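You operate a simulated robot arm through the tools that you are given. There is no shell and no other tool. Be economical: measure what you need, move in short steps, check, and stop when the job is done.

Carry out the task below with a simulated robot arm. There is one attempt and no reset: what you move stays moved.

TASK
Press the extra rinse button to switch it on.

It is judged by the outcome, as a careful person would: the job done as asked, and still so three seconds after it is handed in. It fails if anything else is knocked over, pushed out of place, dropped, spilled or broken.

THE ROBOT
A 7-joint arm with a two-finger parallel gripper, fixed in place. Base frame: the origin is at the foot of the arm, x ahead of it, y to its left, z up. Lengths are in mm, angles in rad, forces in N, time in s.
With the tool pointing down near the work surface it reaches from about 280 to 680 mm from the base axis. Its first joint turns from -1.152 to 1.152 rad. Payload 1.57 kg.
Tool frame: the origin (TCP) lies between the finger pads and is the grasp point; the fingertips stand 30 mm ahead of it; z points along the fingers, y is the line along which they close. The gripper opens to 110 mm. The fingers are 24 mm wide and 12 mm thick; the gripper's body (48 by 112 mm) begins 78 mm behind the TCP.
Orientation is that of the tool frame in the base frame, as [roll, pitch, yaw] about the fixed x, y, z axes, in that order (R = Rz(yaw) Ry(pitch) Rx(roll)). With the fingers straight down and closing along the base's y, the tool's x points along the base's -x, its y along +y and its z along -z.

THE INTERFACE
- The arm moves only by the tool servo_tool. Its argument "motion" is a list that holds one entry, the list of rows, each a list of 7 numbers: the shift along the tool's x, y, z in mm, then the turn, a rotation vector about the tool's x, y, z in rad, then the finger opening in mm, from 0 to 110. In form: [[[dx, dy, dz, ax, ay, az, hand], ...]]. A call has 1 to 8 rows; each row is the pose to reach, as a shift and turn from the pose commanded when the call began, along the tool's axes at that moment. A row lasts 0.2 s, in which the tool goes at most 50 mm and 0.15 rad; a call with a longer step from one row to the next is refused whole, and so is a gripper value outside its range. A pose out of reach is approached as far as the arm can. The call stops where the force on the tool passes 40 N (or 10 N more than at its start, if that is more) or the arm is blocked; 0.2 s more then pass. The fingers move at their own pace (about 108 mm/s each) and stop on an object; they squeeze with about 26 N. The grip force told is the motor's: it shows also when the fingers shut on nothing. Time passes only in rows, and 0.2 s behind the last, so rows that repeat a pose let the fingers close. It gives the time, the measured TCP pose, the force on the tool (base axes), the opening and the grip force at its end, in the units of the frame above (readings bear some noise), and new pictures: "show" is both (left out), scene, wrist or none.
- Cameras (640 x 400 px; columns grow to the right, rows downward): "scene" is fixed at [170.5, -447.6, 1365.4]; the picture's right is [0.22, -0.98, 0.00], its down [-0.88, -0.20, -0.43] and it looks along [0.42, 0.09, -0.90] (base axes); focal length 331 px, centre (320, 200). "wrist" rides on the gripper at [-36, 0, -80] in the tool frame; the picture's right is [0.00, -1.00, 0.00], its down [0.97, 0.00, -0.24] and it looks along [0.24, 0.00, 0.97] (tool axes); focal length 218 px, centre (320, 200).
- probe_pixels(camera, pixels): for up to 12 pixels [column, row] of the newest picture of that camera ("zoom" is the newest enlarged one), the place [x, y, z] in the base frame of the surface seen there, good to about 3 mm. No time passes.
- zoom(camera, box): a new picture of the part [left, top, right, bottom] of that camera's present view, enlarged. No time passes.
- hand_in(): hands the job in; it is judged then, once.

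Work in short steps. Measure before you move; look again where a grasp or a placing could have gone wrong, and mend it. You have 60 turns and 120 pictures in all, the two below and enlarged ones among them. Open the gripper and draw the arm clear of the work before you hand the job in, unless the task says otherwise; then end with one line.

The tools are called after ">>>" as name(argument=value, ...) on one line, values as JSON. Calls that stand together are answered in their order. servo_tool: Moves the arm, as the interface text tells. Its arguments: {"type":"object","properties":{"motion":{"type":"array","items":{"type":"array","items":{"type":"array","items":{"type":"number"}}}},"show":{"type":"string","enum":["both","scene","wrist","none"]}},"required":["motion"]} The other tools are called the same way: probe_pixels (camera, pixels) gives the place of the surface under pixels of a picture; zoom (camera, box) takes an enlarged picture of a part of a camera's view; hand_in () hands the job in.

At the start:

```text
time_s: 0.0
position: [307.4, -385.0, 1006.2]
tool_rot: [-3.139, 0.001, 3.141]
force: [0.2, 0.6, -0.8]
width: 110.0
grip_force: 0.1
```

scene: 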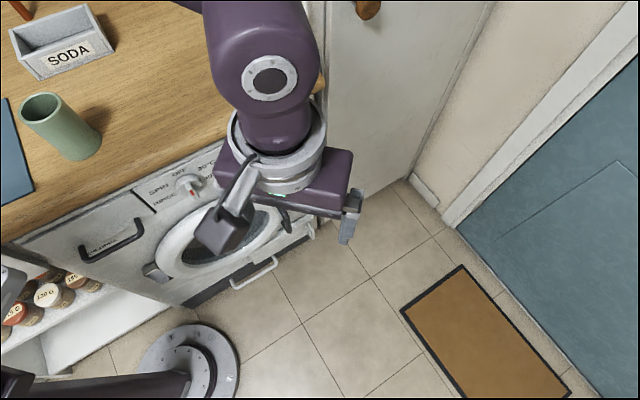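
wrist: 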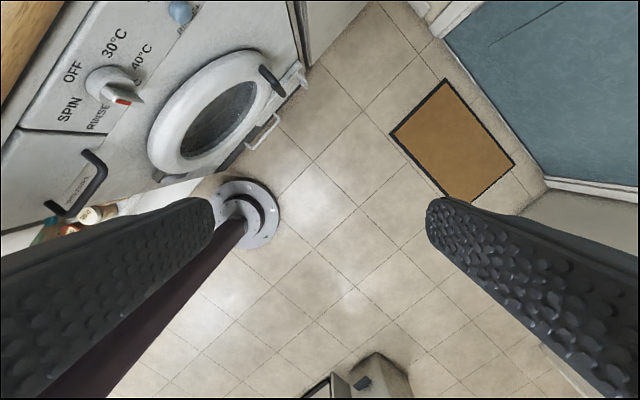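

The wrist picture shows the washer front with a dial near (115,88) and a blue button near (180,12). I zoom to read labels.

>>> zoom(camera="wrist", box=[0, 0, 320, 200])

>>> zoom(camera="scene", box=[100, 130, 360, 300])

>>> probe_pixels(camera="wrist", pixels=[[180, 12], [115, 85], [75, 70], [100, 115], [160, 60], [140, 20], [220, 15], [260, 30], [30, 150], [200, 10]])

```text
2.00 times, centred on (160, 100) of wrist
```

zoom: 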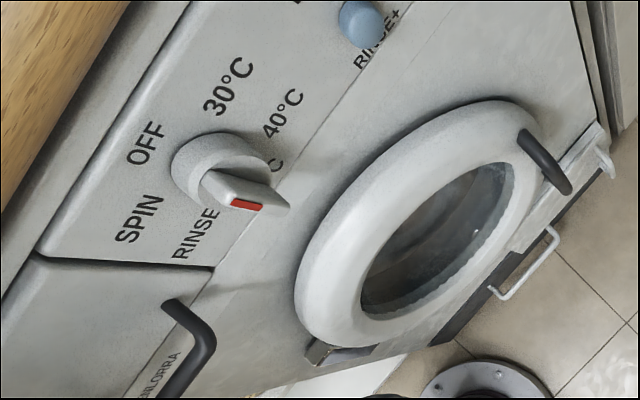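

```text
2.35 times, centred on (230, 215) of scene
```

zoom: 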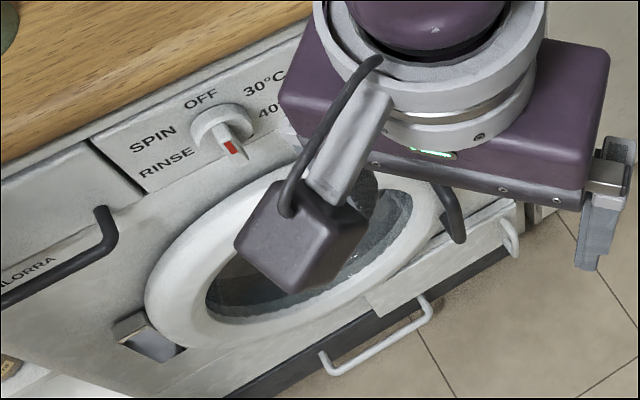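

```text
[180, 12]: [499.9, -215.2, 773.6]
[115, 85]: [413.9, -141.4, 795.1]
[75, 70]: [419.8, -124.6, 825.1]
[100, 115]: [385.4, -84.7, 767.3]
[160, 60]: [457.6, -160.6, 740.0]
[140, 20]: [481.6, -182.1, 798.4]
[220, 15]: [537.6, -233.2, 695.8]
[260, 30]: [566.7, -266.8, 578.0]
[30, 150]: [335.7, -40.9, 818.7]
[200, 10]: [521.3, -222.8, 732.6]
```

The blue button is labelled RINSE+, at about (500,-215,774). The panel is vertical, facing about (-0.69,-0.72,0). I turn the tool to line up with the panel normal.

>>> servo_tool(motion=[[[0, 0, 0, 0, 0, -0.135, 110], [0, 0, 0, 0, 0, -0.27, 110], [0, 0, 0, 0, 0, -0.405, 110], [0, 0, 0, 0, 0, -0.54, 110], [0, 0, 0, 0, 0, -0.675, 110], [0, 0, 0, 0, 0, -0.81, 110]]], show="wrist")

```text
time_s: 1.4
position: [306.7, -384.9, 1006.1]
tool_rot: [-3.141, 0.0, -2.328]
force: [0.7, -0.3, -0.3]
width: 110.0
grip_force: 0.0
```

wrist: 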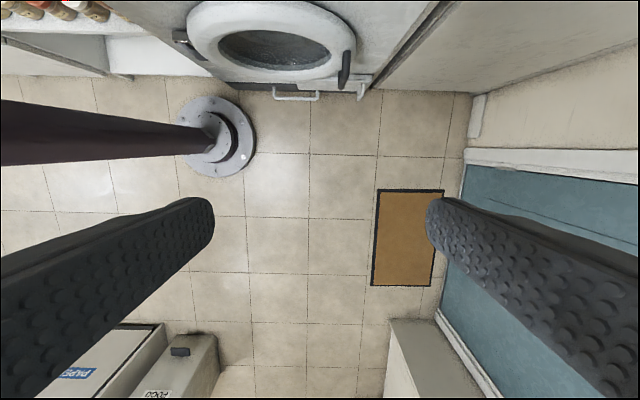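

Aligned squarely. Now tilt the fingers toward the panel.

>>> servo_tool(motion=[[[0, 0, 0, 0, -0.14, 0, 110], [0, 0, 0, 0, -0.28, 0, 110], [0, 0, 0, 0, -0.42, 0, 110], [0, 0, 0, 0, -0.56, 0, 110], [0, 0, 0, 0, -0.7, 0, 110], [0, 0, 0, 0, -0.84, 0, 110], [0, 0, 0, 0, -0.95, 0, 110]]], show="both")

```text
time_s: 3.0
position: [311.4, -375.7, 1003.9]
tool_rot: [-3.14, 0.949, -2.327]
force: [0.0, -0.2, -0.6]
width: 109.9
grip_force: 0.1
out of reach, approached as far as the arm can: row 7
```

scene: 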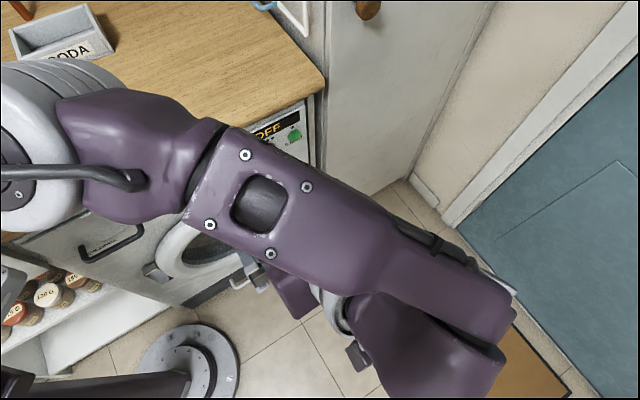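
wrist: 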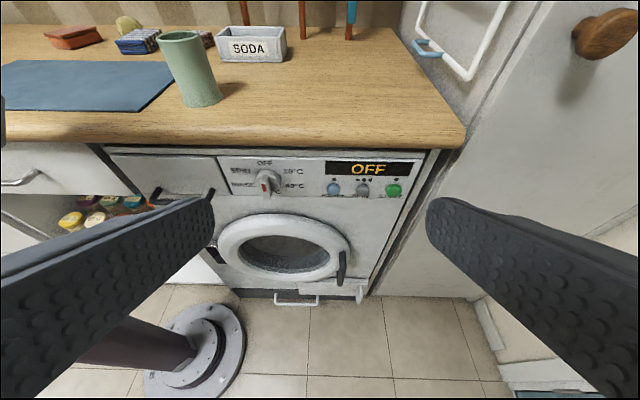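

Now the panel is fully in view: display "OFF", with blue, grey and green buttons near (335,188), (363,190), (393,190). Zoom to read labels.

>>> zoom(camera="wrist", box=[300, 145, 444, 235])

>>> probe_pixels(camera="wrist", pixels=[[334, 188], [363, 190], [393, 190], [348, 188], [320, 188], [320, 160], [410, 180], [300, 200], [340, 150], [266, 182]])

```text
4.44 times, centred on (372, 190) of wrist
```

zoom: 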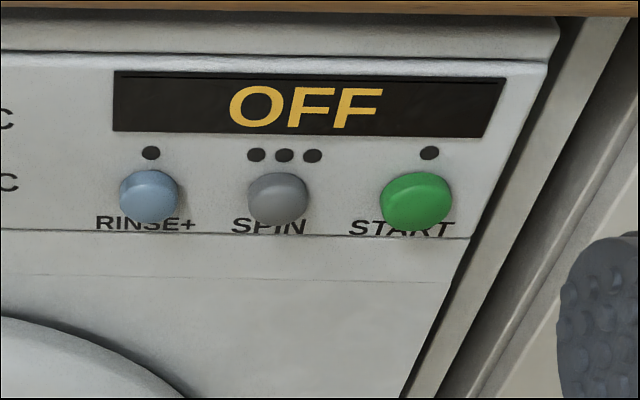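

```text
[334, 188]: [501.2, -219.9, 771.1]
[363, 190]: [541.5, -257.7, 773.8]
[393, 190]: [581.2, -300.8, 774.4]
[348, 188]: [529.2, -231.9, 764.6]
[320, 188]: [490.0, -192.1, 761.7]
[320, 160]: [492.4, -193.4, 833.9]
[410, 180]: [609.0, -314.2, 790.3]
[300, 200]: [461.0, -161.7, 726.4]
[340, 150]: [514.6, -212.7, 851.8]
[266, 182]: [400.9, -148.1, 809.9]
```

RINSE+ is the blue button, with a dark lamp above it. I probe its cap precisely.

>>> probe_pixels(camera="zoom", pixels=[[148, 190], [150, 200], [138, 195], [160, 195], [150, 210], [100, 190], [210, 190], [151, 153], [40, 190], [30, 100], [500, 200], [300, 30]])

```text
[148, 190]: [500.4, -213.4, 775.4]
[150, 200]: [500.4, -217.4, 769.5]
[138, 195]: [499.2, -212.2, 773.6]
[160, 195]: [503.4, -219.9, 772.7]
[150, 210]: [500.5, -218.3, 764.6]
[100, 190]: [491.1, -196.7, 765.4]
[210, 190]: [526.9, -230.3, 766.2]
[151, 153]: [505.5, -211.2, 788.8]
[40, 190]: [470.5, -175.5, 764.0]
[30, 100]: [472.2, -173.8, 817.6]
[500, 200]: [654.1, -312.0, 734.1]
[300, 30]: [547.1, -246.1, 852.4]
```

RINSE+ cap is at about (500.5,-216.5,771). I move halfway to a standoff 40 mm in front of it, closing the fingers.

>>> servo_tool(motion=[[[10, -3.5, 34, 0, 0, 0, 60], [20, -7, 68, 0, 0, 0, 20], [30, -10.5, 102, 0, 0, 0, 0], [40, -14, 137, 0, 0, 0, 0], [40, -14, 137, 0, 0, 0, 0]]], show="both")

```text
time_s: 4.2
position: [382.0, -319.7, 889.9]
tool_rot: [-3.14, 0.95, -2.329]
force: [0.1, 0.4, 0.1]
width: 0.1
grip_force: 21.2
```

scene: 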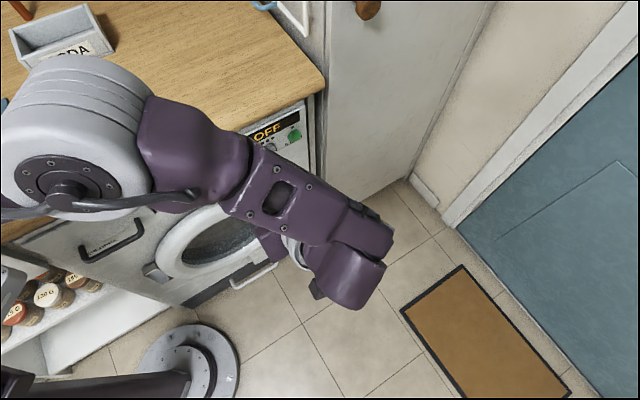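
wrist: 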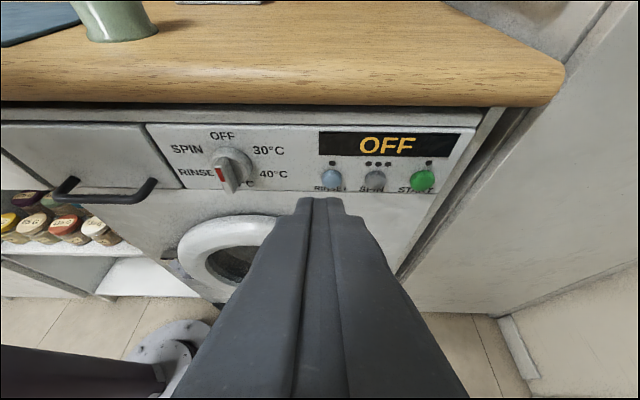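

On track. The second half to the standoff.

>>> servo_tool(motion=[[[10, -3.6, 34, 0, 0, 0, 0], [20, -7.2, 68, 0, 0, 0, 0], [29, -10.8, 101, 0, 0, 0, 0], [38.5, -14.3, 134, 0, 0, 0, 0], [38.5, -14.3, 134, 0, 0, 0, 0]]], show="both")

```text
time_s: 5.4
position: [450.8, -267.9, 780.4]
tool_rot: [-3.14, 0.951, -2.328]
force: [0.7, 0.9, 0.0]
width: 0.1
grip_force: 20.8
```

scene: 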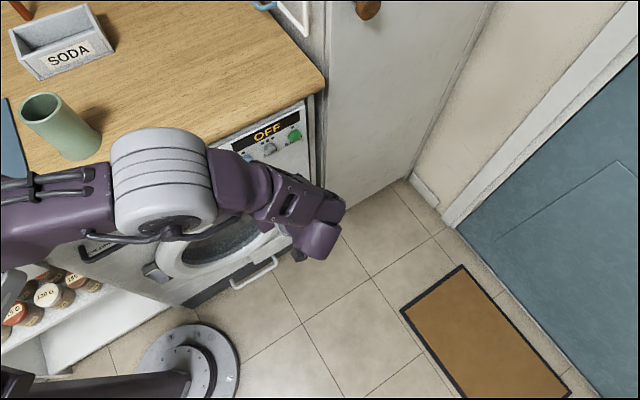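
wrist: 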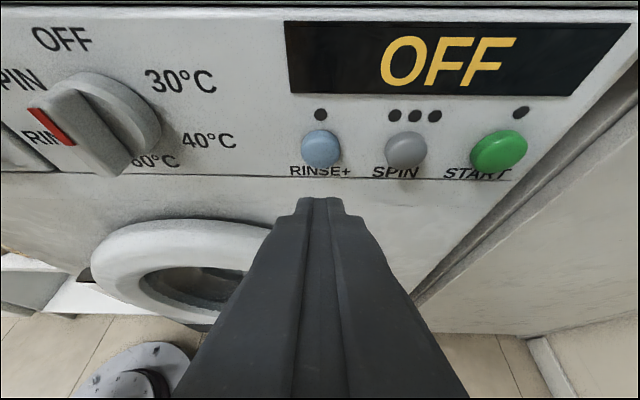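

Laterally aligned: fingertip column 320, button column 321. Re-measure the cap and surroundings up close.

>>> probe_pixels(camera="wrist", pixels=[[320, 148], [310, 148], [330, 148], [320, 138], [320, 158], [295, 150], [350, 150], [320, 114], [319, 200], [305, 202], [335, 202], [320, 185]])

```text
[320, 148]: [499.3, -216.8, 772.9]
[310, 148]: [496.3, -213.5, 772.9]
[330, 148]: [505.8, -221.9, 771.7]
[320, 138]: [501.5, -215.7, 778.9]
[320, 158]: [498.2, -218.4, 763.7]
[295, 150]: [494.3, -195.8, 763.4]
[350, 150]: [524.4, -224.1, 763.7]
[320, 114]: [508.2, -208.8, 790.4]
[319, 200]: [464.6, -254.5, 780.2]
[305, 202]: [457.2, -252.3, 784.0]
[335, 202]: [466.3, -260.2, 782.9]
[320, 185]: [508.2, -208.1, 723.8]
```

Geometry agrees; contact is 39 mm ahead. I go 34 mm horizontally forward (3 mm lower), then look.

>>> servo_tool(motion=[[[-7, 0, 14, 0, 0, 0, 0], [-14, 0, 25, 0, 0, 0, 0], [-17.4, 0, 29.4, 0, 0, 0, 0], [-17.4, 0, 29.4, 0, 0, 0, 0]]], show="wrist")

```text
time_s: 6.4
position: [475.0, -244.8, 778.1]
tool_rot: [-3.14, 0.95, -2.33]
force: [0.1, 0.6, -0.2]
width: 0.0
grip_force: 21.3
```

wrist: 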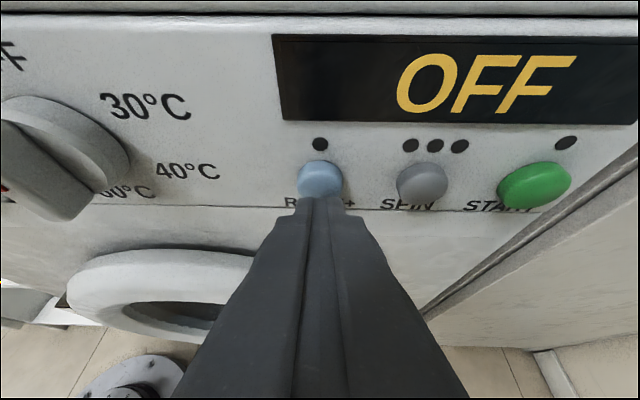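

Tip is just in front of the cap at (320,180). Press forward in small steps.

>>> servo_tool(motion=[[[-1.2, 0, 1.6, 0, 0, 0, 0], [-2.3, 0, 3.2, 0, 0, 0, 0], [-3.5, 0, 4.9, 0, 0, 0, 0], [-4.6, 0, 6.5, 0, 0, 0, 0]]], show="wrist")

```text
time_s: 7.4
position: [481.7, -239.2, 779.0]
tool_rot: [-3.141, 0.949, -2.33]
force: [-0.7, -1.0, 1.3]
width: 0.0
grip_force: 21.2
```

wrist: 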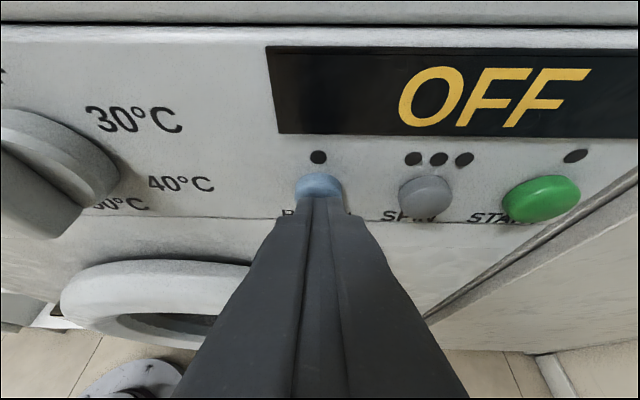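

Light contact (about 1–2 N). Press a little further.

>>> servo_tool(motion=[[[-0.9, 0, 1.2, 0, 0, 0, 0], [-1.7, 0, 2.4, 0, 0, 0, 0], [-2.3, 0, 3.2, 0, 0, 0, 0]]], show="wrist")

```text
time_s: 8.2
position: [482.5, -234.7, 778.4]
tool_rot: [-3.139, 0.948, -2.33]
force: [-5.0, -2.5, 0.5]
width: 0.1
grip_force: 21.7
```

wrist: 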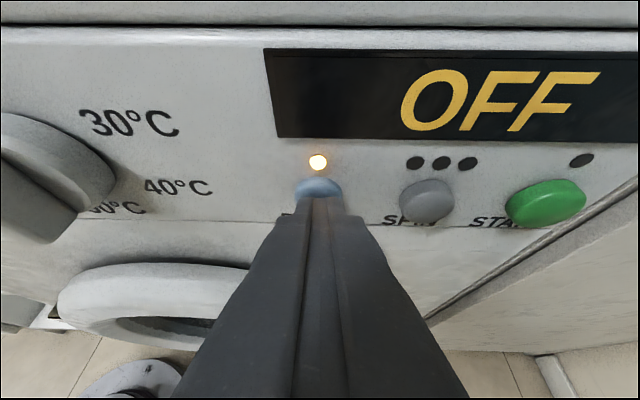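

The lamp above RINSE+ at (317,162) is lit. Back straight off the button.

>>> servo_tool(motion=[[[6, 0, -8, 0, 0, 0, 0], [14, 0, -20, 0, 0, 0, 0], [26, 0, -36, 0, 0, 0, 0], [40, 0, -56, 0, 0, 0, 0], [40, 0, -80, 0, 0, 0, 0], [40, 0, -80, 0, 0, 0, 0]]], show="wrist")

```text
time_s: 9.6
position: [421.3, -297.6, 792.5]
tool_rot: [-3.14, 0.948, -2.33]
force: [0.1, -0.4, 0.7]
width: 0.0
grip_force: 21.7
```

wrist: 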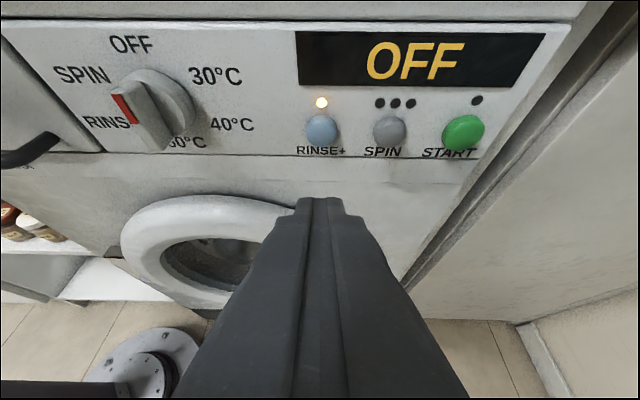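

Lamp stays lit, nothing else changed. Draw back further along the approach path and open the gripper.

>>> servo_tool(motion=[[[-8, 2, -34, 0, 0, 0, 0], [-18, 5, -68, 0, 0, 0, 0], [-28, 8, -102, 0, 0, 0, 40], [-38, 12, -136, 0, 0, 0, 110], [-38, 12, -136, 0, 0, 0, 110], [-38, 12, -136, 0, 0, 0, 110]]], show="both")

```text
time_s: 11.0
position: [352.4, -354.3, 904.2]
tool_rot: [-3.14, 0.95, -2.328]
force: [0.6, 0.4, 1.1]
width: 109.9
grip_force: 0.1
```

scene: 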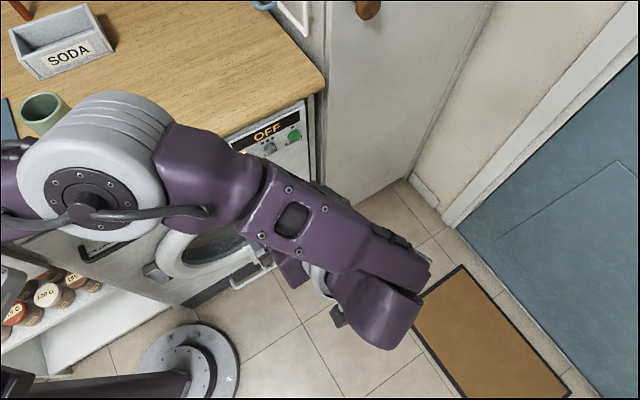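
wrist: 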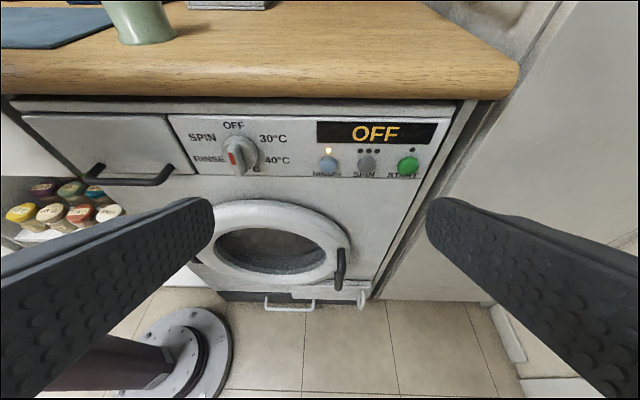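

The RINSE+ lamp at (328,150) is lit, and the arm is clear with the gripper open.

>>> hand_in()

```text
The job is handed in.
```

I pressed the RINSE+ (extra rinse) button and its lamp came on and stayed on; nothing else was touched, and the washer's display still reads OFF, as it did at the start.
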